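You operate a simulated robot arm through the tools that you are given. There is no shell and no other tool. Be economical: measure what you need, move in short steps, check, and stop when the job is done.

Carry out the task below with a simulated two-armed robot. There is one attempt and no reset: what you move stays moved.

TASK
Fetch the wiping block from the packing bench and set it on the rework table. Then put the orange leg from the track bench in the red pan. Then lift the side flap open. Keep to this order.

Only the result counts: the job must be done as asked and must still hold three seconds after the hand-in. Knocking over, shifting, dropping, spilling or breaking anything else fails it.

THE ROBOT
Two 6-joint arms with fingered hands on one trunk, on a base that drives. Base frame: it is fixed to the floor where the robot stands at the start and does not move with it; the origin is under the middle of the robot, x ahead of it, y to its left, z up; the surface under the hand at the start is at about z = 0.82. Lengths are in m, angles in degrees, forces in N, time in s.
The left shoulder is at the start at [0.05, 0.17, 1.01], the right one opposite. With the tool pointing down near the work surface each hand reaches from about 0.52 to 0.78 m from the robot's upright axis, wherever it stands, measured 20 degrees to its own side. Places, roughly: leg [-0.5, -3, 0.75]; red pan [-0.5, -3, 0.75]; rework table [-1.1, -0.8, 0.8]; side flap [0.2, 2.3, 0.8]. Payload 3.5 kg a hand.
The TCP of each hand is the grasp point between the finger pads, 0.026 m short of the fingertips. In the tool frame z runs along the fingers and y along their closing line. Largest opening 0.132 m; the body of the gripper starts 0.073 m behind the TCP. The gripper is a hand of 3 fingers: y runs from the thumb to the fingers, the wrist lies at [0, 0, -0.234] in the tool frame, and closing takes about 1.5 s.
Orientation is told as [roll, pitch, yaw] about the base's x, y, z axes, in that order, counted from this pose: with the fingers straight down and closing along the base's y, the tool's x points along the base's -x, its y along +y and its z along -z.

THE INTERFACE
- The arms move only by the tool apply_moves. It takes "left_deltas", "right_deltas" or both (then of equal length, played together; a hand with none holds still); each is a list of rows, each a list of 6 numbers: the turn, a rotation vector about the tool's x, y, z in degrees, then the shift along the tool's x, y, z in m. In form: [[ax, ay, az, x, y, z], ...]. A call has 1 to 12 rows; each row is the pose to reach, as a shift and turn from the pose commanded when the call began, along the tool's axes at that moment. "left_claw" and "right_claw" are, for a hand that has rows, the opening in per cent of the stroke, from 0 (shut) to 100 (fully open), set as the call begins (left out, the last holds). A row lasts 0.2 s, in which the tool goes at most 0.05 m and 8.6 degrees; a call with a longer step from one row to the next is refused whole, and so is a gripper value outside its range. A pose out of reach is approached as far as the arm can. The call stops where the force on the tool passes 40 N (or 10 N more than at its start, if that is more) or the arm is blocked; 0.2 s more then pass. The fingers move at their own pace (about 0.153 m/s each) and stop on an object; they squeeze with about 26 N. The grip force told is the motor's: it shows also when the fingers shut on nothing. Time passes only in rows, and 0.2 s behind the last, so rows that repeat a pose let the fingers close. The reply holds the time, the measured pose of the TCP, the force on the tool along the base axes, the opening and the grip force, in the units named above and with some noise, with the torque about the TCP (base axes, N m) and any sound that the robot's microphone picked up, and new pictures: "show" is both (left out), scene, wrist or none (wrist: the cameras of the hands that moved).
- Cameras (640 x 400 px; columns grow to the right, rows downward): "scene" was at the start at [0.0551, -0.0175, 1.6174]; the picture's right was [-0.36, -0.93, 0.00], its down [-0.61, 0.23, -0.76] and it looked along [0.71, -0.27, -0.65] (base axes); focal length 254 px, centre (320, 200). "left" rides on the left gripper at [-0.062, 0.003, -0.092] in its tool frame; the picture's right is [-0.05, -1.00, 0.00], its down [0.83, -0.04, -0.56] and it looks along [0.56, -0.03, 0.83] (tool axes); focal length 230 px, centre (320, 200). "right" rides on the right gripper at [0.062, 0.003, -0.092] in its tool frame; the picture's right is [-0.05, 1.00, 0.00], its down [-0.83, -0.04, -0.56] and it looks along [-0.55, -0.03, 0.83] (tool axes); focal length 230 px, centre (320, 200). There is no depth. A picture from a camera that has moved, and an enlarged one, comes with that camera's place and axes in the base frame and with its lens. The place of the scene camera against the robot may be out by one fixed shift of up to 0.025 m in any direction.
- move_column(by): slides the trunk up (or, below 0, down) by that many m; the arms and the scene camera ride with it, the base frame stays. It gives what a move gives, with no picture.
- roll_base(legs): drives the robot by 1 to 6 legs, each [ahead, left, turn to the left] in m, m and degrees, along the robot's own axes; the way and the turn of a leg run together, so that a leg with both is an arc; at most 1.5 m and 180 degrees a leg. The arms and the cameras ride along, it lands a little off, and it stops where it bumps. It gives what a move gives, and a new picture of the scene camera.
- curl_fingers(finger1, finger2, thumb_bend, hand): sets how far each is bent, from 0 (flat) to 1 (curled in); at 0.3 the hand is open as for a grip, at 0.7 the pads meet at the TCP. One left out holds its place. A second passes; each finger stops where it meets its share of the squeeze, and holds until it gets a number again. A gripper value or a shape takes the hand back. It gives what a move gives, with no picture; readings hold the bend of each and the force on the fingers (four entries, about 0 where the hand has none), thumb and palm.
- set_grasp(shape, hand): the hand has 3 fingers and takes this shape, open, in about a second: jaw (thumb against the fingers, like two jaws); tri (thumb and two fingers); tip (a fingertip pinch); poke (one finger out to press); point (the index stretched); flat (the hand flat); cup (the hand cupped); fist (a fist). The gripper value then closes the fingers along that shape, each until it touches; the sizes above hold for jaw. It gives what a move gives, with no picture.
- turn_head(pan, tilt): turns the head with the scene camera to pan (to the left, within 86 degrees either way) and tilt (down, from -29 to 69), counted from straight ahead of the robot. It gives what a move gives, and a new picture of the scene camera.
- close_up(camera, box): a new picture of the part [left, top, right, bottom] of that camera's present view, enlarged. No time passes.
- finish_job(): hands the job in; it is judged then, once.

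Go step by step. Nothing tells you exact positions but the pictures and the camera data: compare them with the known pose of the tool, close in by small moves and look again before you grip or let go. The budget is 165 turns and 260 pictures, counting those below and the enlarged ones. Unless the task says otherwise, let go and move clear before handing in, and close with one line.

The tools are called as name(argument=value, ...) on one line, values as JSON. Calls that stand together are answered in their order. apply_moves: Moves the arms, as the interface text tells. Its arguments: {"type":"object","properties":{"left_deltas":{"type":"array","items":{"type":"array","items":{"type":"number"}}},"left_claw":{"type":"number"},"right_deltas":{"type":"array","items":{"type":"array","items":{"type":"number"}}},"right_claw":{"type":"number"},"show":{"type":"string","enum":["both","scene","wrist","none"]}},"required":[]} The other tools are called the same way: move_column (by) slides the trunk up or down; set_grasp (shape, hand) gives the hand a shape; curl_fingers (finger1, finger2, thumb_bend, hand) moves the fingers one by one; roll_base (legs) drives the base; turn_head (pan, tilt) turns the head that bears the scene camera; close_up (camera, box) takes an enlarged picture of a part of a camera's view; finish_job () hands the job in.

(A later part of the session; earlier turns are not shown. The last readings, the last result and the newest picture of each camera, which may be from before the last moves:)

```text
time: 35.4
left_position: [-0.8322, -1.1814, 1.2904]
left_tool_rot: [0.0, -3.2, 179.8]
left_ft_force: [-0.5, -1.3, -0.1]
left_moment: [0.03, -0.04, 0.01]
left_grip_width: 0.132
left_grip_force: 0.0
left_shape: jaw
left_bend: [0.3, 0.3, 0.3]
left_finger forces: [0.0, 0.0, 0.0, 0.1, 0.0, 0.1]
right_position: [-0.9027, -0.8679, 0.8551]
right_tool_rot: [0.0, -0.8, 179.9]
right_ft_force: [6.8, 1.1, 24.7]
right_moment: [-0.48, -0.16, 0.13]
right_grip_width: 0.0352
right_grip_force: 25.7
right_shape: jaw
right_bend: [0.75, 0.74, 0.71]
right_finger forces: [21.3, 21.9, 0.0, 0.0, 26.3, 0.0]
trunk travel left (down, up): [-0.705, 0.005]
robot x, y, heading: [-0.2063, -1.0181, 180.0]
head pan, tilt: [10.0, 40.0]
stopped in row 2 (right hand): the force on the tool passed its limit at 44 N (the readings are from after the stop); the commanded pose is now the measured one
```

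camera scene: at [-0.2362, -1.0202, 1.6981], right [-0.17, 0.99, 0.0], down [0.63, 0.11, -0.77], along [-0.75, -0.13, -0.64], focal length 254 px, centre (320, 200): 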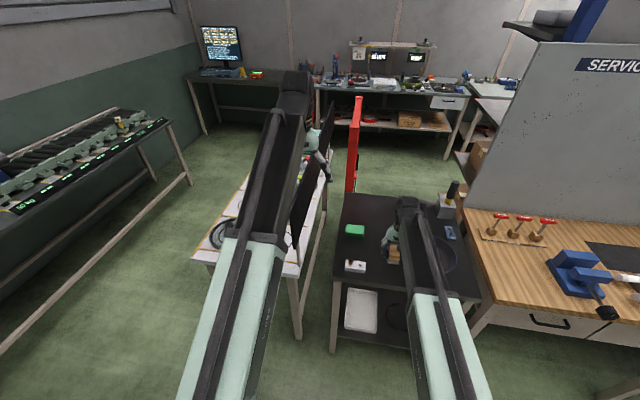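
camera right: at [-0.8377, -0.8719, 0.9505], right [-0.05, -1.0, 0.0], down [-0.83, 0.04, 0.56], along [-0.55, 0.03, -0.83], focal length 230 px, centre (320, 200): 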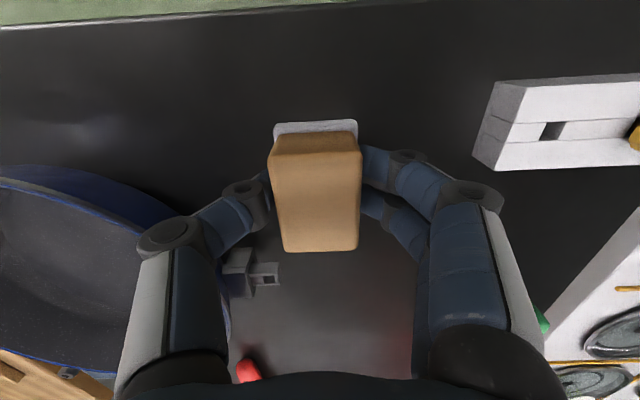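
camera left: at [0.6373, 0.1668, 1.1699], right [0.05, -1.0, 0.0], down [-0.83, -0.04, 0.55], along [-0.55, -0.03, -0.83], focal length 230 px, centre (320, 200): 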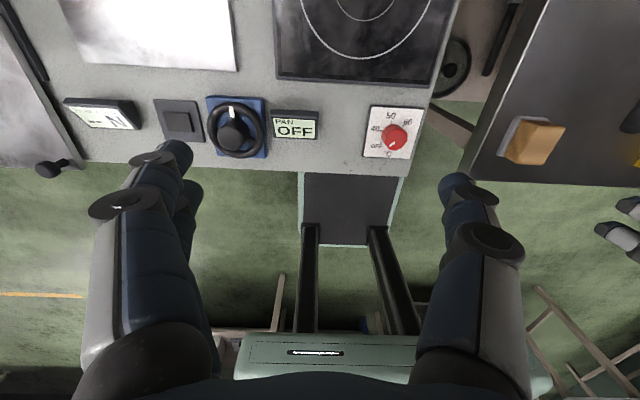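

The block is on the table (contact force rose at z ≈ 0.856). I ease up and open the fingers part-way.

apply_moves(right_deltas=[[0, 0, 0, 0, 0, -0.002], [0, 0, 0, 0, 0, -0.002]], show="none")

apply_moves(right_deltas=[[0, 0, 0, 0, 0, 0], [0, 0, 0, 0, 0, 0], [0, 0, 0, 0, 0, 0], [0, 0, 0, 0, 0, 0]], right_claw=65, show="wrist")

```text
time: 36.0
left_position: [-0.8319, -1.182, 1.2891]
left_tool_rot: [-0.1, -3.2, 179.9]
left_ft_force: [0.2, 0.4, 0.0]
left_moment: [-0.02, -0.03, -0.02]
left_grip_width: 0.1319
left_grip_force: 0.1
left_shape: jaw
left_bend: [0.3, 0.3, 0.3]
left_finger forces: [0.1, 0.1, 0.0, 0.0, 0.0, 0.0]
right_position: [-0.9014, -0.869, 0.8559]
right_tool_rot: [0.0, -0.7, 179.8]
right_ft_force: [0.4, 1.5, 20.1]
right_moment: [-0.41, -0.05, 0.03]
right_grip_width: 0.0354
right_grip_force: 25.6
right_shape: jaw
right_bend: [0.75, 0.74, 0.71]
right_finger forces: [19.4, 20.2, 0.0, 0.1, 26.1, 0.0]
trunk travel left (down, up): [-0.705, 0.005]
robot x, y, heading: [-0.2073, -1.0217, 179.8]
head pan, tilt: [10.0, 40.0]
```

```text
time: 37.0
left_position: [-0.8342, -1.181, 1.2924]
left_tool_rot: [-0.2, -3.2, 179.9]
left_ft_force: [-0.1, 0.3, -0.2]
left_moment: [0.02, -0.02, 0.01]
left_grip_width: 0.1318
left_grip_force: 0.1
left_shape: jaw
left_bend: [0.3, 0.3, 0.3]
left_finger forces: [0.1, 0.0, 0.0, 0.0, 0.1, 0.0]
right_position: [-0.9016, -0.8686, 0.8538]
right_tool_rot: [-0.1, -0.4, 179.8]
right_ft_force: [0.2, -0.1, 0.0]
right_moment: [0.01, 0.0, 0.01]
right_grip_width: 0.0855
right_grip_force: 0.0
right_shape: jaw
right_bend: [0.7, 0.7, 0.68]
right_finger forces: [0.1, 0.0, 0.1, 0.1, 0.0, 0.0]
trunk travel left (down, up): [-0.705, 0.005]
robot x, y, heading: [-0.2122, -1.0181, 179.7]
head pan, tilt: [10.0, 40.0]
camera right: at [-0.8391, -0.8717, 0.9464], right [-0.05, -1.0, 0.0], down [-0.83, 0.05, 0.56], along [-0.56, 0.03, -0.83], focal length 230 px, centre (320, 200)
```

right: 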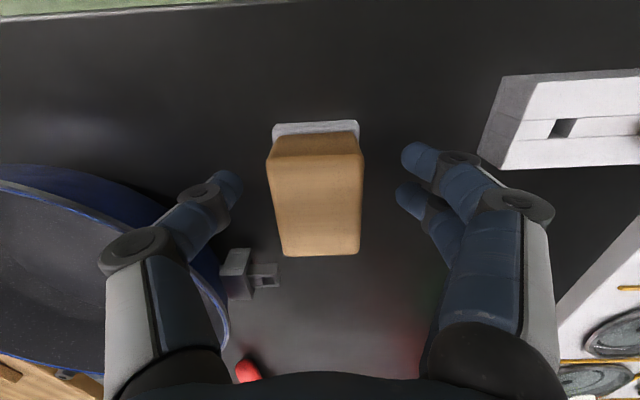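

Released and the block stands. I raise the hand clear and look.

apply_moves(right_deltas=[[0, 0, 0, 0, 0, -0.03], [0, 0, 0, 0, 0, -0.075], [0, 0, 0, 0, 0, -0.12], [0, 0, 0, 0, 0, -0.165], [0, 0, 0, 0, 0, -0.21], [0, 0, 0, 0, 0, -0.25], [0, 0, 0, 0.04, 0, -0.27], [0, 0, 0, 0.08, 0, -0.28], [0, 0, 0, 0.12, 0, -0.28], [0, 0, 0, 0.16, 0, -0.28]], show="wrist")

```text
time: 39.2
left_position: [-0.8341, -1.1815, 1.2901]
left_tool_rot: [-0.1, -3.2, 179.9]
left_ft_force: [-0.4, 1.1, -0.2]
left_moment: [-0.02, 0.01, 0.02]
left_grip_width: 0.1319
left_grip_force: 0.0
left_shape: jaw
left_bend: [0.3, 0.3, 0.3]
left_finger forces: [0.0, 0.0, 0.1, 0.0, 0.0, 0.0]
right_position: [-0.7385, -0.8683, 1.1329]
right_tool_rot: [0.0, -0.6, 179.9]
right_ft_force: [-0.2, 0.0, 0.4]
right_moment: [0.02, -0.03, 0.04]
right_grip_width: 0.0857
right_grip_force: 0.0
right_shape: jaw
right_bend: [0.7, 0.7, 0.68]
right_finger forces: [0.0, 0.0, 0.0, 0.0, 0.1, 0.0]
trunk travel left (down, up): [-0.705, 0.005]
robot x, y, heading: [-0.2095, -1.0181, 180.0]
head pan, tilt: [10.0, 40.0]
camera right: at [-0.6757, -0.8715, 1.2256], right [-0.05, -1.0, 0.0], down [-0.83, 0.05, 0.56], along [-0.56, 0.03, -0.83], focal length 230 px, centre (320, 200)
```

right: 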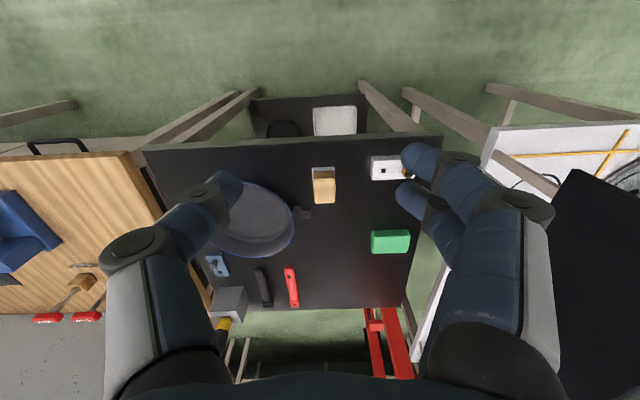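

The wiping block stands on the rework table. Next I back off, turn left to face the track bench and drive toward it.

roll_base(legs=[[-0.2, 0, 0], [0, 0, 90], [0.75, 0, 0]])

turn_head(pan=-20, tilt=30)

```text
time: 48.3
left_position: [0.1582, -2.3941, 1.2897]
left_tool_rot: [-0.1, -3.3, -89.8]
left_ft_force: [-0.1, 0.2, 0.3]
left_moment: [0.01, -0.02, 0.04]
left_grip_width: 0.1317
left_grip_force: 0.1
left_shape: jaw
left_bend: [0.3, 0.3, 0.3]
left_finger forces: [0.0, 0.0, 0.0, 0.0, 0.0, 0.0]
right_position: [-0.1554, -2.3039, 1.1326]
right_tool_rot: [0.1, -0.6, -89.8]
right_ft_force: [-0.6, -0.8, 1.2]
right_moment: [0.02, -0.02, -0.03]
right_grip_width: 0.0854
right_grip_force: 0.0
right_shape: jaw
right_bend: [0.7, 0.7, 0.68]
right_finger forces: [0.1, 0.0, 0.1, 0.0, 0.1, 0.0]
trunk travel left (down, up): [-0.705, 0.005]
robot x, y, heading: [-0.0086, -1.7676, -89.9]
head pan, tilt: [10.0, 40.0]
camera scene: at [0.0234, -1.8006, 1.6981], right [-0.98, -0.18, 0.0], down [-0.11, 0.63, -0.77], along [0.14, -0.75, -0.64], focal length 254 px, centre (320, 200)
```

scene: 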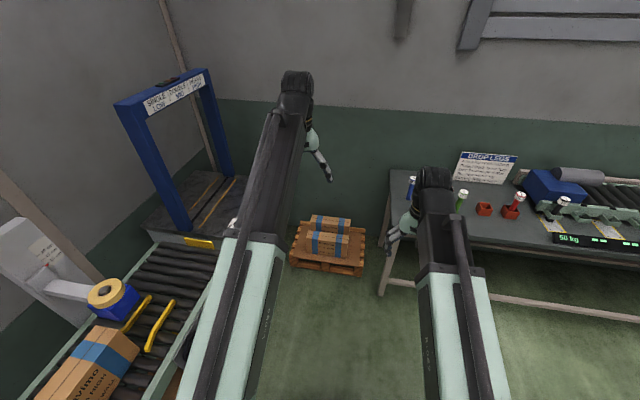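

```text
time: 49.2
left_position: [0.1597, -2.3932, 1.2902]
left_tool_rot: [-0.1, -3.2, -89.7]
left_ft_force: [0.9, 0.2, -0.3]
left_moment: [0.0, -0.02, 0.0]
left_grip_width: 0.1317
left_grip_force: 0.0
left_shape: jaw
left_bend: [0.3, 0.3, 0.3]
left_finger forces: [0.0, 0.0, 0.1, 0.0, 0.0, 0.0]
right_position: [-0.1548, -2.3021, 1.1332]
right_tool_rot: [-0.1, -0.6, -89.8]
right_ft_force: [0.2, 1.1, 0.3]
right_moment: [0.02, 0.01, 0.02]
right_grip_width: 0.0855
right_grip_force: 0.0
right_shape: jaw
right_bend: [0.7, 0.7, 0.68]
right_finger forces: [0.1, 0.0, 0.0, 0.0, 0.1, 0.0]
trunk travel left (down, up): [-0.705, 0.005]
robot x, y, heading: [-0.0078, -1.7657, -89.6]
head pan, tilt: [-20.0, 30.0]
camera scene: at [-0.0223, -1.8013, 1.7134], right [-0.94, 0.34, 0.0], down [0.17, 0.47, -0.87], along [-0.29, -0.81, -0.5], focal length 254 px, centre (320, 200)
```

scene: 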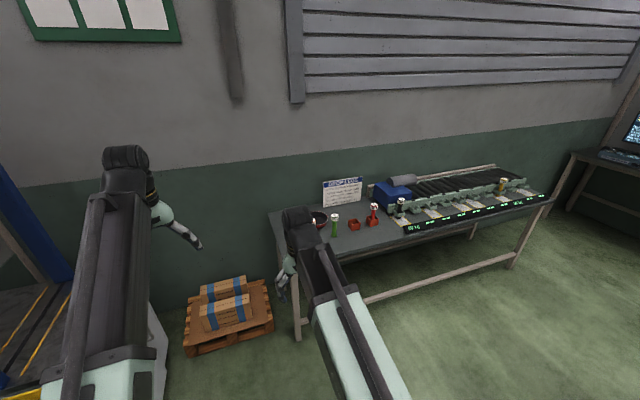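

close_up(camera="scene", box=[260, 170, 420, 270])

close_up(camera="scene", box=[380, 160, 560, 250])

```text
4.00 times, centred on (340, 220) of scene
camera zoom: at [-0.0223, -1.8013, 1.7134], right [-0.94, 0.34, 0.0], down [0.17, 0.47, -0.87], along [-0.29, -0.81, -0.5], focal length 1016 px, centre (240, 120)
```

zoom: 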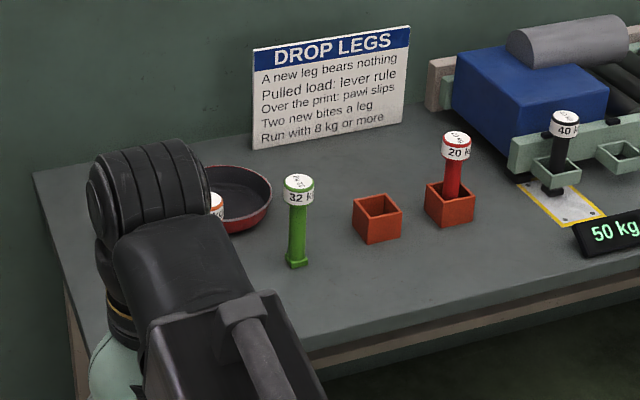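

```text
3.56 times, centred on (470, 205) of scene
camera zoom: at [-0.0223, -1.8013, 1.7134], right [-0.94, 0.34, 0.0], down [0.17, 0.47, -0.87], along [-0.29, -0.81, -0.5], focal length 903 px, centre (-213, 182)
```

zoom: 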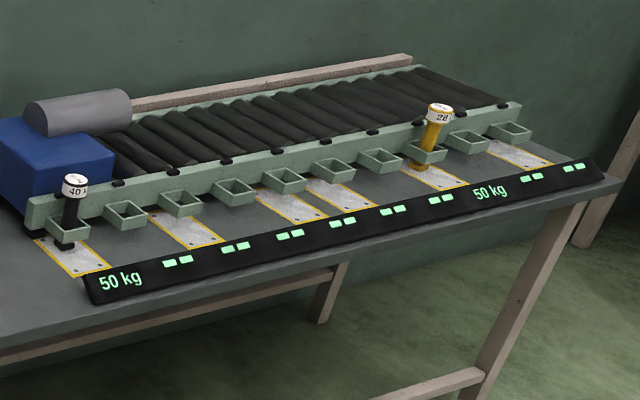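

There are several legs: blue, green 32, red 20, black 40 and an amber/orange one in the track rail, plus one hidden behind my hand. I move along the bench for a better look.

roll_base(legs=[[0.1, -0.42, 0]])

turn_head(pan=0, tilt=35)

```text
time: 51.9
left_position: [-0.2664, -2.497, 1.2908]
left_tool_rot: [0.0, -3.3, -89.7]
left_ft_force: [0.1, -0.6, 0.2]
left_moment: [0.0, -0.02, 0.01]
left_grip_width: 0.1319
left_grip_force: 0.0
left_shape: jaw
left_bend: [0.3, 0.3, 0.3]
left_finger forces: [0.0, 0.1, 0.1, 0.1, 0.1, 0.1]
right_position: [-0.5803, -2.4048, 1.1333]
right_tool_rot: [0.0, -0.5, -89.8]
right_ft_force: [1.0, -0.5, -0.2]
right_moment: [-0.01, -0.02, 0.01]
right_grip_width: 0.0856
right_grip_force: 0.0
right_shape: jaw
right_bend: [0.7, 0.7, 0.68]
right_finger forces: [0.1, 0.0, 0.0, 0.0, 0.1, 0.1]
trunk travel left (down, up): [-0.705, 0.005]
robot x, y, heading: [-0.4344, -1.8713, -89.8]
head pan, tilt: [-20.0, 30.0]
camera scene: at [-0.4483, -1.9043, 1.7134], right [-0.94, 0.34, 0.0], down [0.17, 0.47, -0.87], along [-0.29, -0.82, -0.5], focal length 254 px, centre (320, 200)
```

scene: 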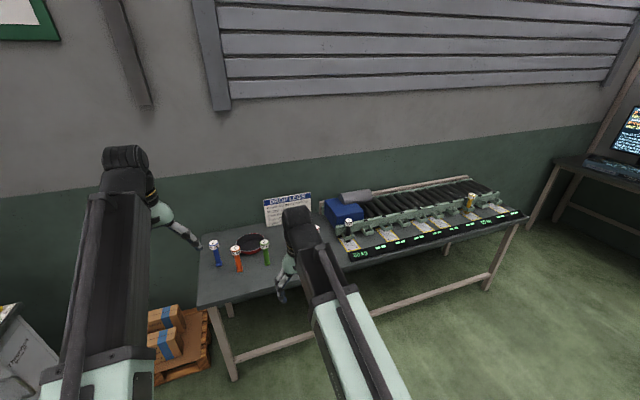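

```text
time: 52.7
left_position: [-0.2654, -2.4972, 1.2911]
left_tool_rot: [0.0, -3.3, -89.6]
left_ft_force: [1.0, 0.7, 0.4]
left_moment: [-0.01, -0.03, -0.03]
left_grip_width: 0.1318
left_grip_force: 0.0
left_shape: jaw
left_bend: [0.3, 0.3, 0.3]
left_finger forces: [0.0, 0.1, 0.1, 0.0, 0.0, 0.0]
right_position: [-0.5779, -2.4048, 1.1334]
right_tool_rot: [0.0, -0.6, -89.7]
right_ft_force: [-0.2, 0.2, -0.6]
right_moment: [0.01, -0.02, 0.02]
right_grip_width: 0.0854
right_grip_force: 0.1
right_shape: jaw
right_bend: [0.7, 0.7, 0.68]
right_finger forces: [0.0, 0.0, 0.0, 0.1, 0.1, 0.1]
trunk travel left (down, up): [-0.705, 0.005]
robot x, y, heading: [-0.4296, -1.8741, -89.6]
head pan, tilt: [0.0, 35.0]
camera scene: at [-0.4164, -1.9069, 1.7057], right [-1.0, 0.0, 0.0], down [0.0, 0.57, -0.82], along [0.0, -0.82, -0.57], focal length 254 px, centre (320, 200)
```

scene: 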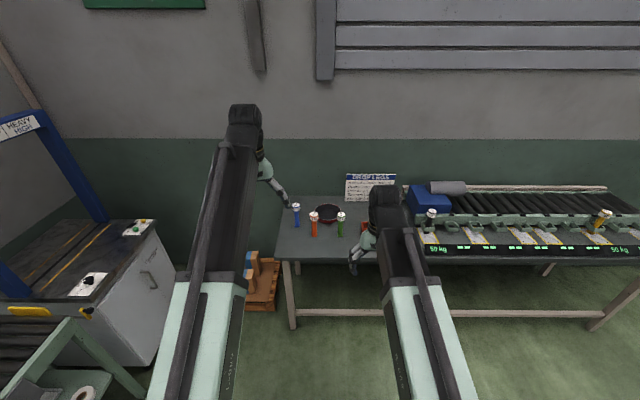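

close_up(camera="scene", box=[270, 180, 370, 260])

close_up(camera="scene", box=[540, 180, 640, 260])

close_up(camera="scene", box=[400, 170, 520, 260])

```text
5.00 times, centred on (320, 220) of scene
camera zoom: at [-0.4164, -1.9069, 1.7057], right [-1.0, 0.0, 0.0], down [0.0, 0.57, -0.82], along [0.0, -0.82, -0.57], focal length 1270 px, centre (320, 100)
```

zoom: 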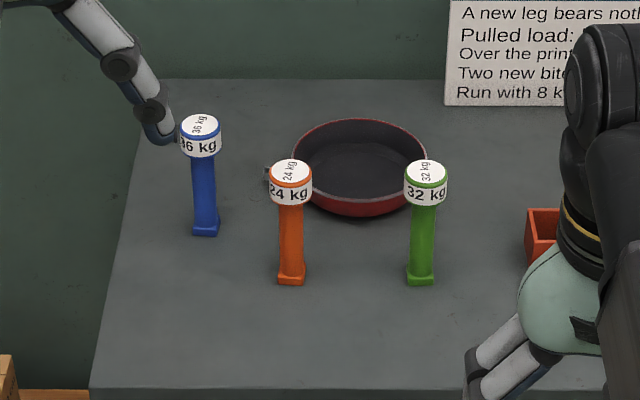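

```text
5.00 times, centred on (590, 220) of scene
camera zoom: at [-0.4164, -1.9069, 1.7057], right [-1.0, 0.0, 0.0], down [0.0, 0.57, -0.82], along [0.0, -0.82, -0.57], focal length 1270 px, centre (-1030, 100)
```

zoom: 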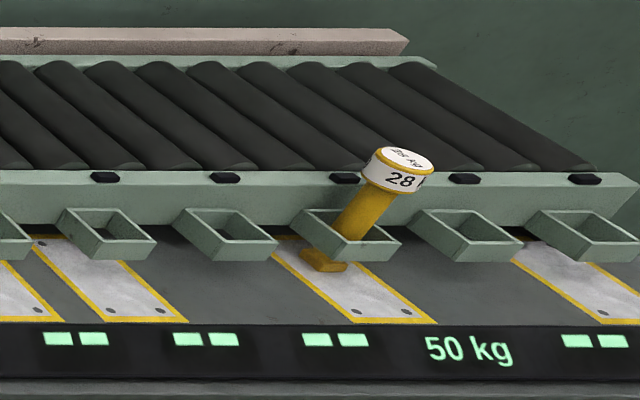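

```text
4.44 times, centred on (460, 215) of scene
camera zoom: at [-0.4164, -1.9069, 1.7057], right [-1.0, 0.0, 0.0], down [0.0, 0.57, -0.82], along [0.0, -0.82, -0.57], focal length 1129 px, centre (-302, 133)
```

zoom: 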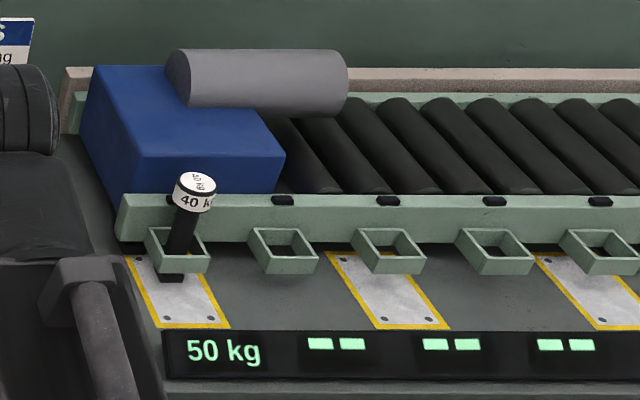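

The orange 24 kg leg stands freely at about (-0.385, -2.93), the red pan behind it at about (-0.46, -3.11). I drive so that the right hand is above the leg.

roll_base(legs=[[0, 0.24, 0], [0.4, 0, 0]])

close_up(camera="right", box=[0, 0, 640, 400])

```text
time: 56.6
left_position: [-0.0208, -2.8967, 1.289]
left_tool_rot: [-0.1, -3.0, -89.8]
left_ft_force: [-0.1, -0.2, -0.4]
left_moment: [0.01, -0.01, -0.02]
left_grip_width: 0.1319
left_grip_force: 0.1
left_shape: jaw
left_bend: [0.3, 0.3, 0.3]
left_finger forces: [0.1, 0.0, 0.1, 0.1, 0.0, 0.0]
right_position: [-0.3338, -2.8041, 1.1316]
right_tool_rot: [0.0, -0.5, -89.9]
right_ft_force: [0.4, -0.7, -0.2]
right_moment: [0.01, 0.02, 0.01]
right_grip_width: 0.0855
right_grip_force: 0.1
right_shape: jaw
right_bend: [0.7, 0.7, 0.68]
right_finger forces: [0.0, 0.0, 0.0, 0.0, 0.1, 0.0]
trunk travel left (down, up): [-0.705, 0.005]
robot x, y, heading: [-0.1899, -2.2731, -89.8]
head pan, tilt: [0.0, 35.0]
camera scene: at [-0.171, -2.3072, 1.7056], right [-1.0, 0.0, 0.0], down [0.0, 0.57, -0.82], along [0.0, -0.82, -0.57], focal length 254 px, centre (320, 200)
```

scene: 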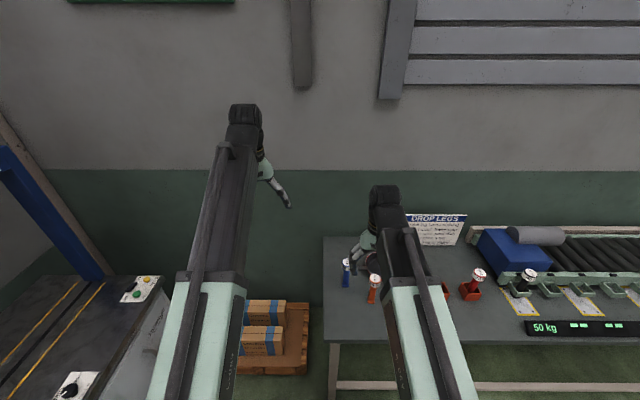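

```text
1.00 times, centred on (320, 200) of right (not enlarged: the box is as wide or as high as the picture)
camera zoom: at [-0.3308, -2.7421, 1.225], right [1.0, -0.05, 0.0], down [-0.04, -0.83, 0.56], along [-0.03, -0.56, -0.83], focal length 230 px, centre (320, 200)
```

zoom: 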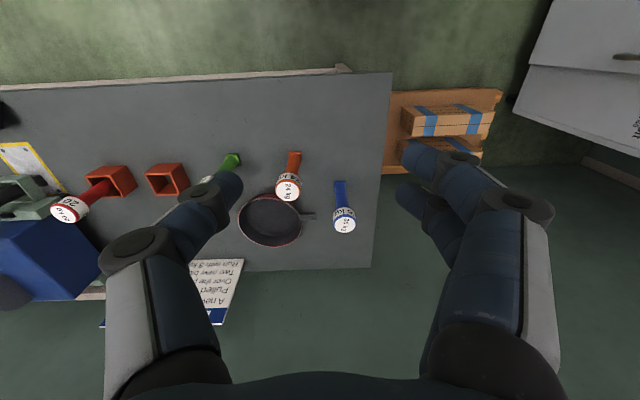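

The wrist view puts the orange leg at about (-0.397, -2.945), top near z = 0.88, and the pan centre at about (-0.47, -3.085). I move over the leg and lower part-way.

apply_moves(right_deltas=[[0, 0, 0, -0.04, -0.02, 0], [0, 0, 0, -0.08, -0.04, 0], [0, 0, 0, -0.115, -0.063, 0], [0, 0, 0, -0.141, -0.063, 0.02], [0, 0, 0, -0.141, -0.063, 0.065], [0, 0, 0, -0.141, -0.063, 0.11], [0, 0, 0, -0.141, -0.063, 0.13]])

close_up(camera="right", box=[160, 60, 480, 260])

```text
time: 58.2
left_position: [-0.0199, -2.8973, 1.2898]
left_tool_rot: [0.0, -3.1, -89.7]
left_ft_force: [-0.8, -0.8, -0.3]
left_moment: [-0.03, 0.04, -0.02]
left_grip_width: 0.1318
left_grip_force: 0.1
left_shape: jaw
left_bend: [0.3, 0.3, 0.3]
left_finger forces: [0.0, 0.0, 0.0, 0.0, 0.1, 0.1]
right_position: [-0.398, -2.9465, 1.0026]
right_tool_rot: [0.0, -0.5, -89.8]
right_ft_force: [0.1, 0.9, -0.6]
right_moment: [-0.04, -0.01, 0.0]
right_grip_width: 0.0854
right_grip_force: 0.0
right_shape: jaw
right_bend: [0.7, 0.7, 0.68]
right_finger forces: [0.0, 0.1, 0.0, 0.0, 0.1, 0.0]
trunk travel left (down, up): [-0.705, 0.005]
robot x, y, heading: [-0.1883, -2.2698, -89.6]
head pan, tilt: [0.0, 35.0]
camera scene: at [-0.1711, -2.3058, 1.7057], right [-1.0, 0.0, 0.0], down [0.0, 0.57, -0.82], along [0.0, -0.82, -0.57], focal length 254 px, centre (320, 200)
camera right: at [-0.3941, -2.8842, 1.0959], right [1.0, -0.05, 0.0], down [-0.04, -0.82, 0.56], along [-0.03, -0.56, -0.83], focal length 230 px, centre (320, 200)
```

scene: 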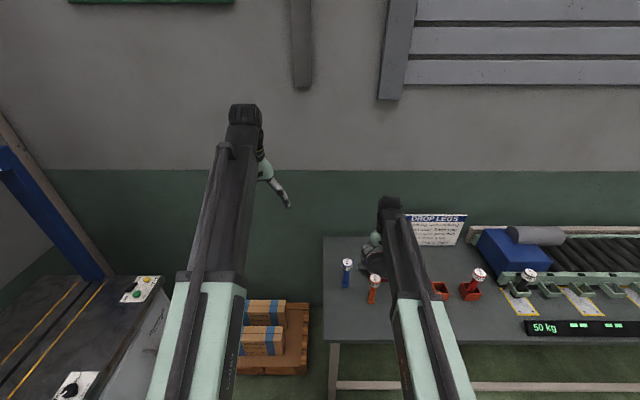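
right: 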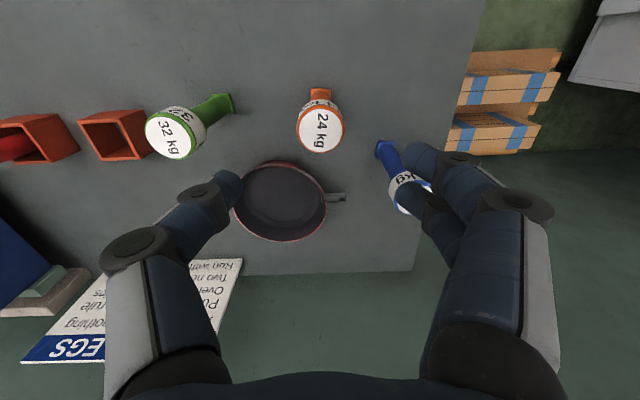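

```text
2.00 times, centred on (320, 160) of right
camera zoom: at [-0.3941, -2.8842, 1.0959], right [1.0, -0.05, 0.0], down [-0.04, -0.82, 0.56], along [-0.03, -0.56, -0.83], focal length 460 px, centre (320, 280)
```

zoom: 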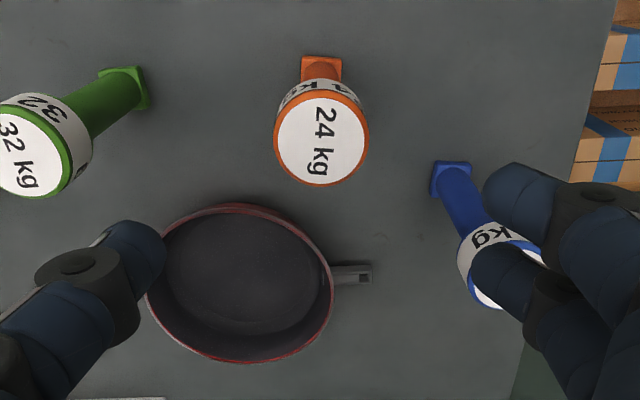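

Alignment on the orange cap is right and the blue leg is clear of the fingers. I descend to the cap and close.

apply_moves(right_deltas=[[0, 0, 0, 0, 0, 0.04], [0, 0, 0, 0, 0, 0.08], [0, 0, 0, 0, 0, 0.11], [0, 0, 0, 0, 0, 0.133]], show="wrist")

close_up(camera="scene", box=[320, 220, 440, 310])

```text
time: 59.2
left_position: [-0.0203, -2.8966, 1.2897]
left_tool_rot: [-0.2, -3.2, -89.5]
left_ft_force: [-0.5, -0.4, 0.2]
left_moment: [0.0, 0.03, -0.02]
left_grip_width: 0.1318
left_grip_force: 0.1
left_shape: jaw
left_bend: [0.3, 0.3, 0.3]
left_finger forces: [0.1, 0.0, 0.0, 0.0, 0.1, 0.2]
right_position: [-0.3967, -2.9476, 0.87]
right_tool_rot: [-0.1, -0.5, -89.8]
right_ft_force: [0.3, -0.7, -0.2]
right_moment: [-0.01, -0.04, -0.03]
right_grip_width: 0.0855
right_grip_force: 0.1
right_shape: jaw
right_bend: [0.7, 0.7, 0.68]
right_finger forces: [0.0, 0.0, 0.1, 0.0, 0.0, 0.1]
trunk travel left (down, up): [-0.705, 0.005]
robot x, y, heading: [-0.191, -2.2696, -89.7]
head pan, tilt: [0.0, 35.0]
camera right: at [-0.3937, -2.8854, 0.9636], right [1.0, -0.05, 0.0], down [-0.04, -0.83, 0.56], along [-0.03, -0.56, -0.83], focal length 230 px, centre (320, 200)
```

right: 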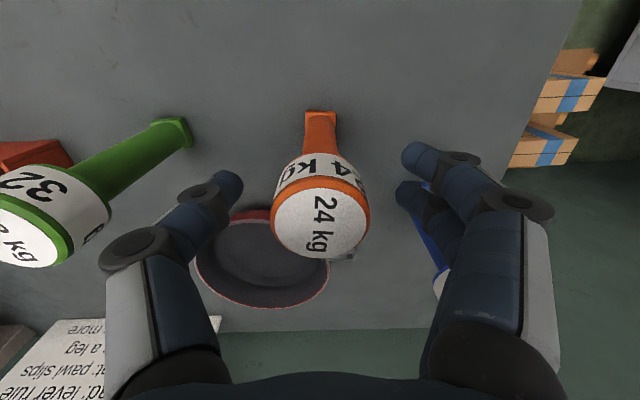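

```text
4.44 times, centred on (380, 265) of scene
camera zoom: at [-0.171, -2.306, 1.7057], right [-1.0, 0.0, 0.0], down [0.0, 0.57, -0.82], along [0.0, -0.82, -0.57], focal length 1129 px, centre (53, -89)
```

zoom: 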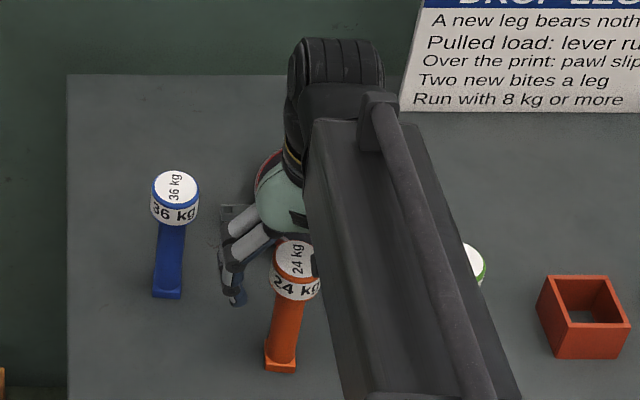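

Cap is centred between the pads at mid-height. I close.

apply_moves(right_deltas=[[0, 0, 0, 0, 0, 0], [0, 0, 0, 0, 0, 0], [0, 0, 0, 0, 0, 0], [0, 0, 0, 0, 0, 0], [0, 0, 0, 0, 0, 0], [0, 0, 0, 0, 0, 0], [0, 0, 0, 0, 0, 0]], right_claw=0, show="wrist")

```text
time: 60.8
left_position: [-0.0196, -2.8959, 1.2905]
left_tool_rot: [0.0, -3.0, -89.7]
left_ft_force: [0.7, 0.3, 0.8]
left_moment: [-0.02, 0.01, 0.02]
left_grip_width: 0.132
left_grip_force: 0.0
left_shape: jaw
left_bend: [0.3, 0.3, 0.3]
left_finger forces: [0.0, 0.0, 0.0, 0.0, 0.1, 0.0]
right_position: [-0.3974, -2.9478, 0.8708]
right_tool_rot: [0.0, -0.5, -89.8]
right_ft_force: [-0.2, -0.1, -0.1]
right_moment: [0.0, 0.02, 0.01]
right_grip_width: 0.0301
right_grip_force: 26.3
right_shape: jaw
right_bend: [0.73, 0.73, 0.71]
right_finger forces: [9.7, 10.3, 0.0, 0.0, 23.7, 0.1]
trunk travel left (down, up): [-0.705, 0.005]
robot x, y, heading: [-0.1882, -2.2719, -89.8]
head pan, tilt: [0.0, 35.0]
camera right: at [-0.3938, -2.8857, 0.9636], right [1.0, -0.05, 0.0], down [-0.04, -0.83, 0.56], along [-0.03, -0.56, -0.83], focal length 230 px, centre (320, 200)
```

right: 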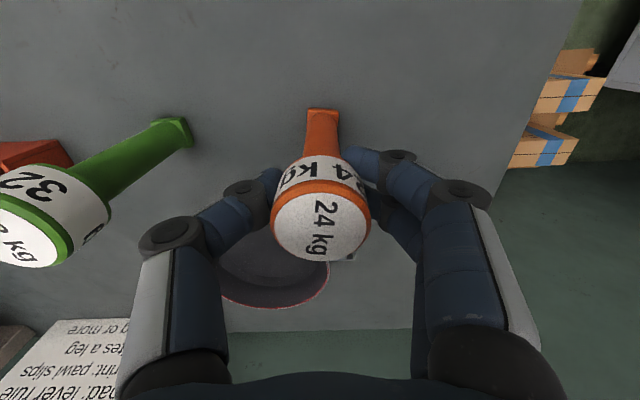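

Gripped. I lift 0.14 m and check, then carry it over the pan.

apply_moves(right_deltas=[[0, 0, 0, 0, 0, -0.03], [0, 0, 0, 0, 0, -0.07], [0, 0, 0, 0, 0, -0.11], [0, 0, 0, 0, 0, -0.14], [0, 0, 0, -0.04, -0.02, -0.14], [0, 0, 0, -0.08, -0.04, -0.14], [0, 0, 0, -0.115, -0.06, -0.14], [0, 0, 0, -0.142, -0.073, -0.14], [0, 0, 0, -0.142, -0.073, -0.14]], show="both")

close_up(camera="scene", box=[320, 200, 440, 290])

```text
time: 62.8
left_position: [-0.0199, -2.8953, 1.2895]
left_tool_rot: [0.0, -3.1, -89.6]
left_ft_force: [0.8, 0.2, -0.7]
left_moment: [0.01, -0.01, -0.02]
left_grip_width: 0.1315
left_grip_force: 0.0
left_shape: jaw
left_bend: [0.3, 0.3, 0.3]
left_finger forces: [0.0, 0.1, 0.0, 0.0, 0.0, 0.0]
right_position: [-0.4552, -3.0134, 1.009]
right_tool_rot: [0.0, -0.5, -89.8]
right_ft_force: [0.0, 1.4, -7.1]
right_moment: [0.07, 0.09, 0.02]
right_grip_width: 0.0269
right_grip_force: 26.5
right_shape: jaw
right_bend: [0.74, 0.74, 0.72]
right_finger forces: [13.0, 14.7, 0.0, 0.1, 19.5, 0.0]
right hand out of reach, approached as far as the arm can: row 6, 7, 8, 9
trunk travel left (down, up): [-0.705, 0.005]
robot x, y, heading: [-0.1873, -2.2705, -89.6]
head pan, tilt: [0.0, 35.0]
camera scene: at [-0.1714, -2.3067, 1.7056], right [-1.0, 0.0, 0.0], down [0.0, 0.57, -0.82], along [0.0, -0.82, -0.57], focal length 254 px, centre (320, 200)
camera right: at [-0.4522, -2.9508, 1.1014], right [1.0, -0.05, 0.0], down [-0.04, -0.82, 0.56], along [-0.03, -0.56, -0.83], focal length 230 px, centre (320, 200)
```

scene: 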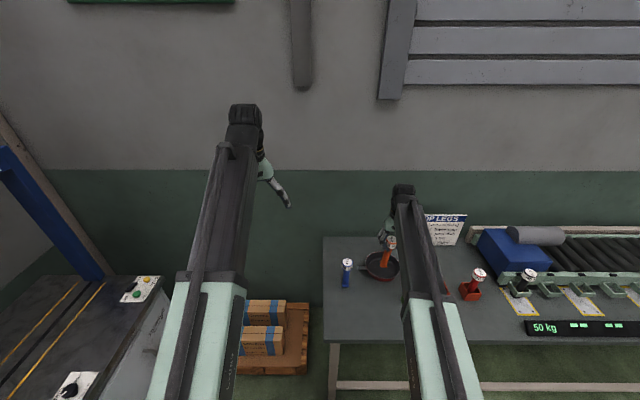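
right: 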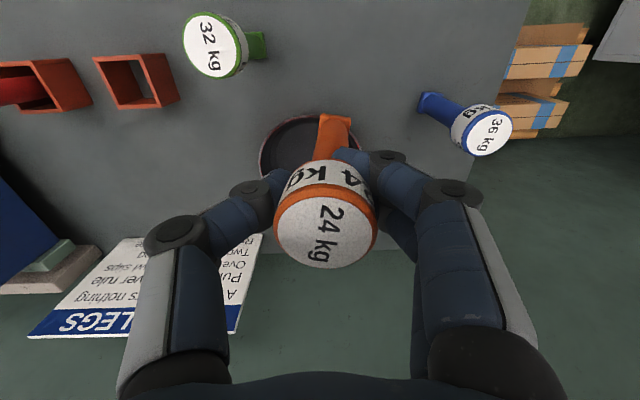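

```text
4.44 times, centred on (380, 245) of scene
camera zoom: at [-0.1714, -2.3067, 1.7056], right [-1.0, 0.0, 0.0], down [0.0, 0.57, -0.82], along [0.0, -0.82, -0.57], focal length 1129 px, centre (53, 0)
```

zoom: 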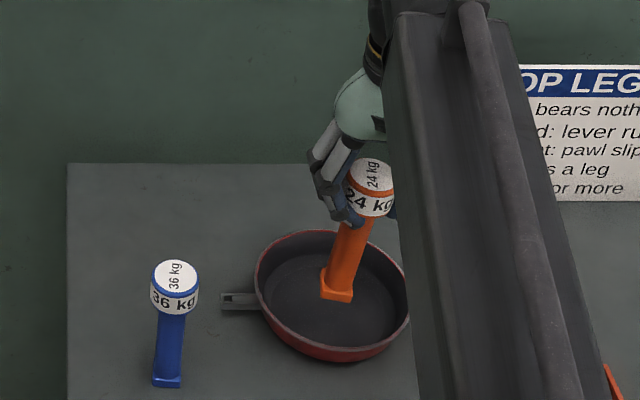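

The arm is at its reach limit at y = -3.01; the leg is held but slightly tilted. I drive ahead 0.07 m to bring it over the pan.

roll_base(legs=[[0.075, 0, 0]])

close_up(camera="right", box=[160, 60, 480, 260])

close_up(camera="scene", box=[320, 200, 440, 290])

```text
time: 63.9
left_position: [-0.0194, -2.9742, 1.2887]
left_tool_rot: [0.0, -3.0, -89.7]
left_ft_force: [0.9, -0.1, -0.4]
left_moment: [0.05, -0.01, 0.02]
left_grip_width: 0.132
left_grip_force: 0.1
left_shape: jaw
left_bend: [0.3, 0.3, 0.3]
left_finger forces: [0.0, 0.1, 0.1, 0.0, 0.0, 0.0]
right_position: [-0.4561, -3.0898, 1.0076]
right_tool_rot: [0.0, -0.5, -89.8]
right_ft_force: [-0.6, -0.2, -8.0]
right_moment: [0.07, 0.07, 0.02]
right_grip_width: 0.0268
right_grip_force: 26.2
right_shape: jaw
right_bend: [0.74, 0.74, 0.72]
right_finger forces: [12.8, 15.0, 0.1, 0.0, 19.2, 0.0]
trunk travel left (down, up): [-0.705, 0.005]
robot x, y, heading: [-0.1877, -2.3442, -89.7]
head pan, tilt: [0.0, 35.0]
camera scene: at [-0.171, -2.3846, 1.7055], right [-1.0, -0.01, 0.0], down [0.0, 0.58, -0.82], along [0.0, -0.82, -0.58], focal length 254 px, centre (320, 200)
```

scene: 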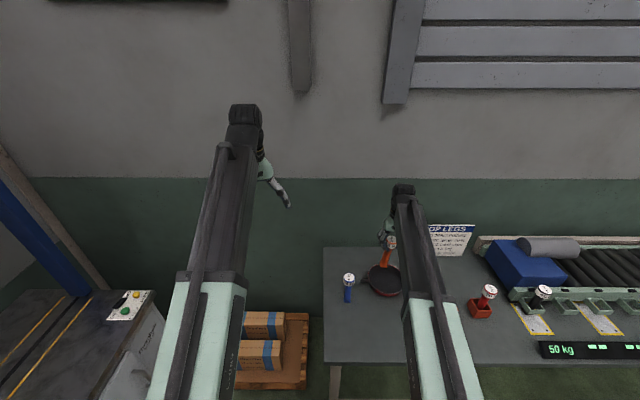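

```text
2.00 times, centred on (320, 160) of right
camera zoom: at [-0.4516, -3.028, 1.1003], right [1.0, -0.05, 0.0], down [-0.04, -0.83, 0.56], along [-0.03, -0.56, -0.83], focal length 460 px, centre (320, 280)
```

zoom: 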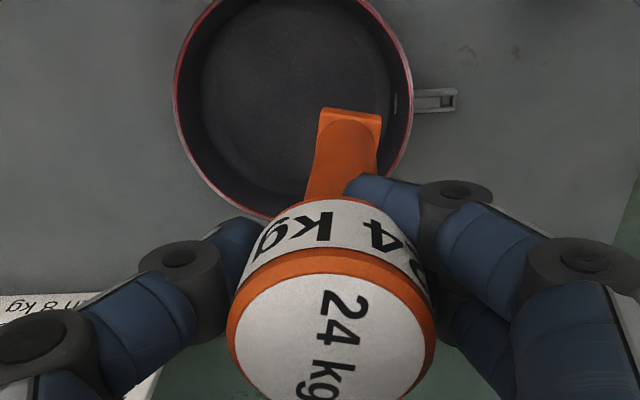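

```text
4.44 times, centred on (380, 245) of scene
camera zoom: at [-0.171, -2.3846, 1.7055], right [-1.0, -0.01, 0.0], down [0.0, 0.58, -0.82], along [0.0, -0.82, -0.58], focal length 1129 px, centre (53, 0)
```

zoom: 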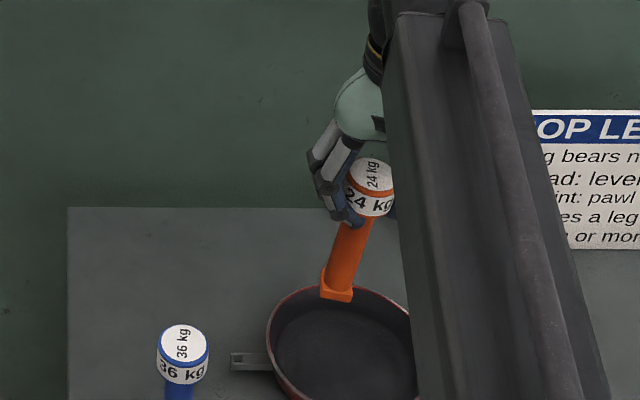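

Pan centre is at about (-0.474, -3.10); the leg foot at about (-0.441, -3.083). I shift the base slightly for the correction.

roll_base(legs=[[0.018, -0.03, 0]])

close_up(camera="right", box=[160, 60, 480, 260])

```text
time: 64.7
left_position: [-0.052, -2.9904, 1.2894]
left_tool_rot: [0.2, -3.1, -89.6]
left_ft_force: [0.0, -0.5, 1.0]
left_moment: [0.03, -0.05, -0.01]
left_grip_width: 0.1321
left_grip_force: 0.0
left_shape: jaw
left_bend: [0.3, 0.3, 0.3]
left_finger forces: [0.0, 0.0, 0.0, 0.0, 0.1, 0.0]
right_position: [-0.4868, -3.1077, 1.0071]
right_tool_rot: [0.2, -0.5, -89.8]
right_ft_force: [-1.4, -1.5, -8.9]
right_moment: [0.07, 0.05, -0.02]
right_grip_width: 0.0269
right_grip_force: 25.6
right_shape: jaw
right_bend: [0.74, 0.74, 0.72]
right_finger forces: [13.4, 14.8, 0.0, 0.0, 19.3, 0.0]
trunk travel left (down, up): [-0.705, 0.005]
robot x, y, heading: [-0.2174, -2.3645, -89.6]
head pan, tilt: [0.0, 35.0]
camera scene: at [-0.2041, -2.4024, 1.7055], right [-1.0, -0.01, 0.0], down [0.0, 0.58, -0.82], along [0.01, -0.82, -0.58], focal length 254 px, centre (320, 200)
```

scene: 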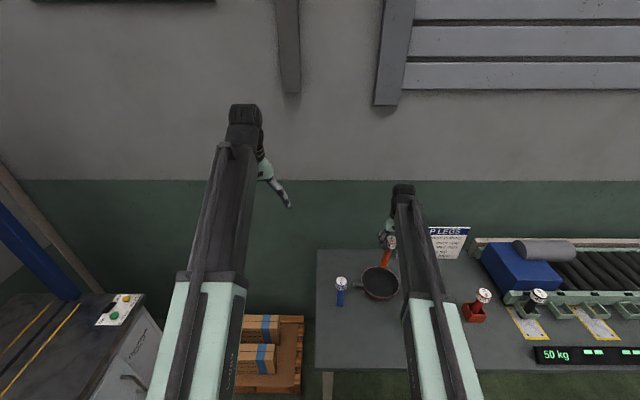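

```text
2.00 times, centred on (320, 160) of right
camera zoom: at [-0.4838, -3.0459, 1.0997], right [1.0, -0.05, 0.0], down [-0.04, -0.83, 0.56], along [-0.03, -0.56, -0.83], focal length 460 px, centre (320, 280)
```

zoom: 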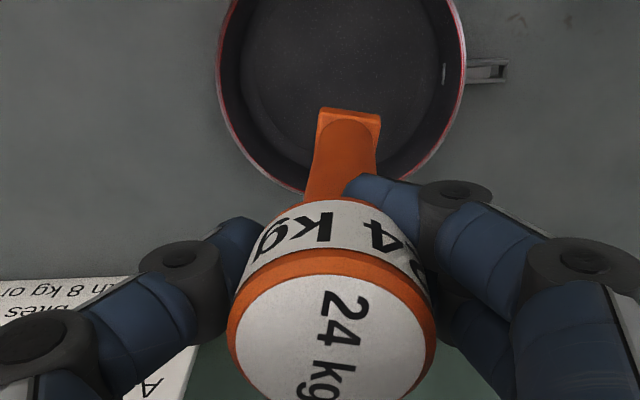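

Foot and pan centre coincide. I lower a little first to see whether the hand goes straight down.

apply_moves(right_deltas=[[0, 0, 0, 0, 0, 0.015], [0, 0, 0, 0, 0, 0.015]], show="none")

```text
time: 65.3
left_position: [-0.0491, -2.9901, 1.2889]
left_tool_rot: [0.0, -3.1, -89.8]
left_ft_force: [0.0, 0.7, 0.2]
left_moment: [0.03, 0.02, 0.02]
left_grip_width: 0.1319
left_grip_force: 0.1
left_shape: jaw
left_bend: [0.3, 0.3, 0.3]
left_finger forces: [0.0, 0.0, 0.1, 0.0, 0.1, 0.0]
right_position: [-0.4855, -3.1073, 0.9938]
right_tool_rot: [0.0, -0.6, -89.8]
right_ft_force: [0.5, -0.8, -8.1]
right_moment: [0.03, 0.08, -0.02]
right_grip_width: 0.0268
right_grip_force: 25.7
right_shape: jaw
right_bend: [0.74, 0.74, 0.72]
right_finger forces: [14.0, 15.1, 0.0, 0.1, 19.5, 0.0]
trunk travel left (down, up): [-0.705, 0.005]
robot x, y, heading: [-0.2166, -2.3633, -89.7]
head pan, tilt: [0.0, 35.0]
```

apply_moves(right_deltas=[[0, 0, 0, 0, 0, 0.03], [0, 0, 0, 0, 0, 0.06], [0, 0, 0, 0, 0, 0.08], [0, 0, 0, 0, 0, 0.09]], show="wrist")

close_up(camera="scene", box=[320, 220, 440, 310])

```text
time: 66.3
left_position: [-0.0496, -2.989, 1.2908]
left_tool_rot: [0.0, -3.2, -89.7]
left_ft_force: [-0.5, 0.0, -0.2]
left_moment: [0.03, 0.02, 0.02]
left_grip_width: 0.1318
left_grip_force: 0.1
left_shape: jaw
left_bend: [0.3, 0.3, 0.3]
left_finger forces: [0.1, 0.0, 0.0, 0.1, 0.0, 0.0]
right_position: [-0.4858, -3.1028, 0.9042]
right_tool_rot: [0.0, -0.9, -89.8]
right_ft_force: [0.2, -0.8, -7.8]
right_moment: [0.04, 0.06, 0.0]
right_grip_width: 0.0268
right_grip_force: 26.5
right_shape: jaw
right_bend: [0.74, 0.74, 0.72]
right_finger forces: [13.1, 15.4, 0.0, 0.0, 19.2, 0.0]
right hand out of reach, approached as far as the arm can: row 3, 4
trunk travel left (down, up): [-0.705, 0.005]
robot x, y, heading: [-0.2161, -2.3662, -89.7]
head pan, tilt: [0.0, 35.0]
camera right: at [-0.4816, -3.0404, 0.9957], right [1.0, -0.05, 0.0], down [-0.04, -0.82, 0.57], along [-0.03, -0.57, -0.82], focal length 230 px, centre (320, 200)
```

right: 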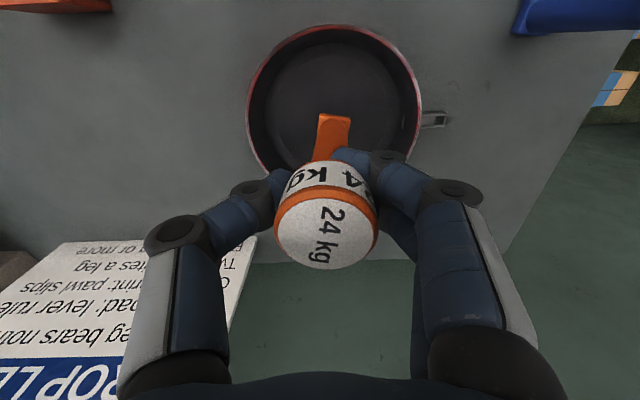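

```text
4.44 times, centred on (380, 265) of scene
camera zoom: at [-0.201, -2.4002, 1.7056], right [-1.0, -0.01, 0.0], down [0.0, 0.57, -0.82], along [0.0, -0.82, -0.57], focal length 1129 px, centre (53, -89)
```

zoom: 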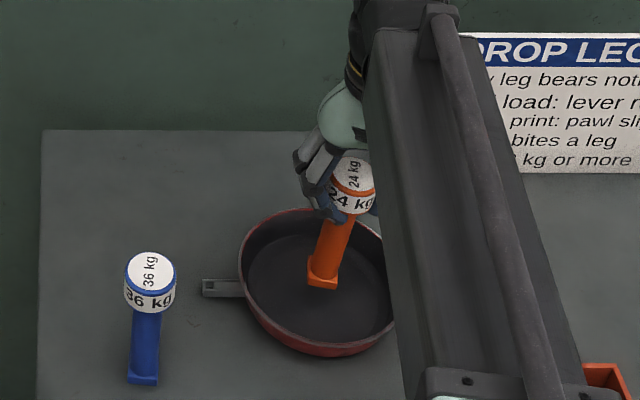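

The foot is over the pan a bit behind its centre, and the arm is at its limit. I pull back 2 cm, which also restores reach, and lower.

apply_moves(right_deltas=[[0, 0, 0, 0.02, 0, 0], [0, 0, 0, 0.02, 0, 0.005], [0, 0, 0, 0.02, 0, 0.01]], show="wrist")

close_up(camera="scene", box=[320, 220, 440, 310])

```text
time: 67.1
left_position: [-0.05, -2.9895, 1.2904]
left_tool_rot: [0.0, -3.1, -89.7]
left_ft_force: [-0.5, -0.4, 0.1]
left_moment: [-0.04, -0.01, 0.01]
left_grip_width: 0.1318
left_grip_force: 0.1
left_shape: jaw
left_bend: [0.3, 0.3, 0.3]
left_finger forces: [0.1, 0.0, 0.1, 0.0, 0.0, 0.0]
right_position: [-0.485, -3.0838, 0.8932]
right_tool_rot: [0.0, -0.5, -89.9]
right_ft_force: [-0.1, 0.9, -7.6]
right_moment: [0.03, 0.03, 0.0]
right_grip_width: 0.0263
right_grip_force: 26.0
right_shape: jaw
right_bend: [0.74, 0.74, 0.72]
right_finger forces: [12.8, 15.6, 0.0, 0.0, 19.1, 0.0]
trunk travel left (down, up): [-0.705, 0.005]
robot x, y, heading: [-0.2179, -2.3638, -89.6]
head pan, tilt: [0.0, 35.0]
camera right: at [-0.4813, -3.0211, 0.986], right [1.0, -0.05, 0.0], down [-0.04, -0.82, 0.56], along [-0.03, -0.56, -0.83], focal length 230 px, centre (320, 200)
```

right: 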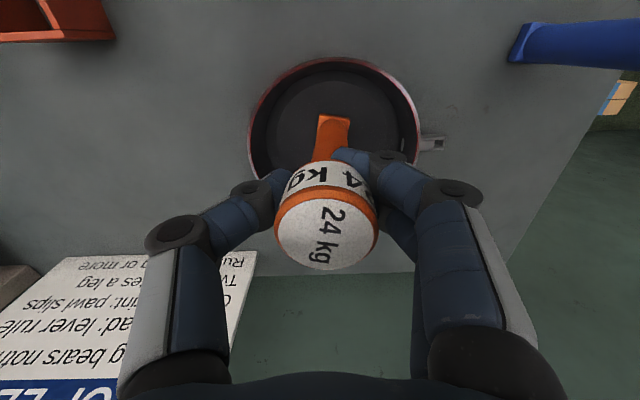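

```text
4.44 times, centred on (380, 265) of scene
camera zoom: at [-0.201, -2.3999, 1.7056], right [-1.0, -0.01, 0.0], down [0.0, 0.57, -0.82], along [0.0, -0.82, -0.57], focal length 1129 px, centre (53, -89)
```

zoom: 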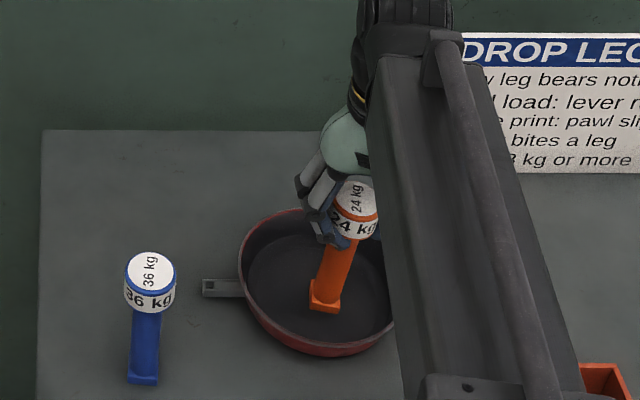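

The leg leans about 4–5° in the hand; I rotate the tool to bring it upright, then lower in small steps until the weight is taken.

apply_moves(right_deltas=[[4.5, 0, 0, 0, 0, 0], [4.5, 0, 0, 0, 0, 0.004], [4.5, 0, 0, 0, 0, 0.008]], show="wrist")

```text
time: 67.9
left_position: [-0.0492, -2.9894, 1.2894]
left_tool_rot: [0.0, -3.0, -89.7]
left_ft_force: [0.1, -0.7, 1.2]
left_moment: [-0.01, -0.03, 0.04]
left_grip_width: 0.132
left_grip_force: 0.1
left_shape: jaw
left_bend: [0.3, 0.3, 0.3]
left_finger forces: [0.1, 0.1, 0.1, 0.0, 0.0, 0.1]
right_position: [-0.4837, -3.0848, 0.8863]
right_tool_rot: [-4.4, -0.6, -89.9]
right_ft_force: [0.2, -0.4, -7.3]
right_moment: [0.05, -0.02, -0.01]
right_grip_width: 0.0265
right_grip_force: 25.7
right_shape: jaw
right_bend: [0.74, 0.74, 0.72]
right_finger forces: [12.6, 16.0, 0.1, 0.1, 19.4, 0.0]
trunk travel left (down, up): [-0.705, 0.005]
robot x, y, heading: [-0.2139, -2.3644, -89.5]
head pan, tilt: [0.0, 35.0]
camera right: at [-0.4739, -3.0217, 0.9778], right [1.0, -0.05, -0.08], down [0.0, -0.82, 0.57], along [-0.09, -0.56, -0.82], focal length 230 px, centre (320, 200)
```

right: 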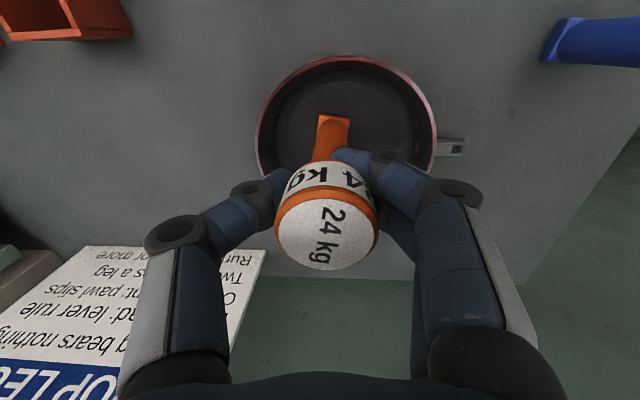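

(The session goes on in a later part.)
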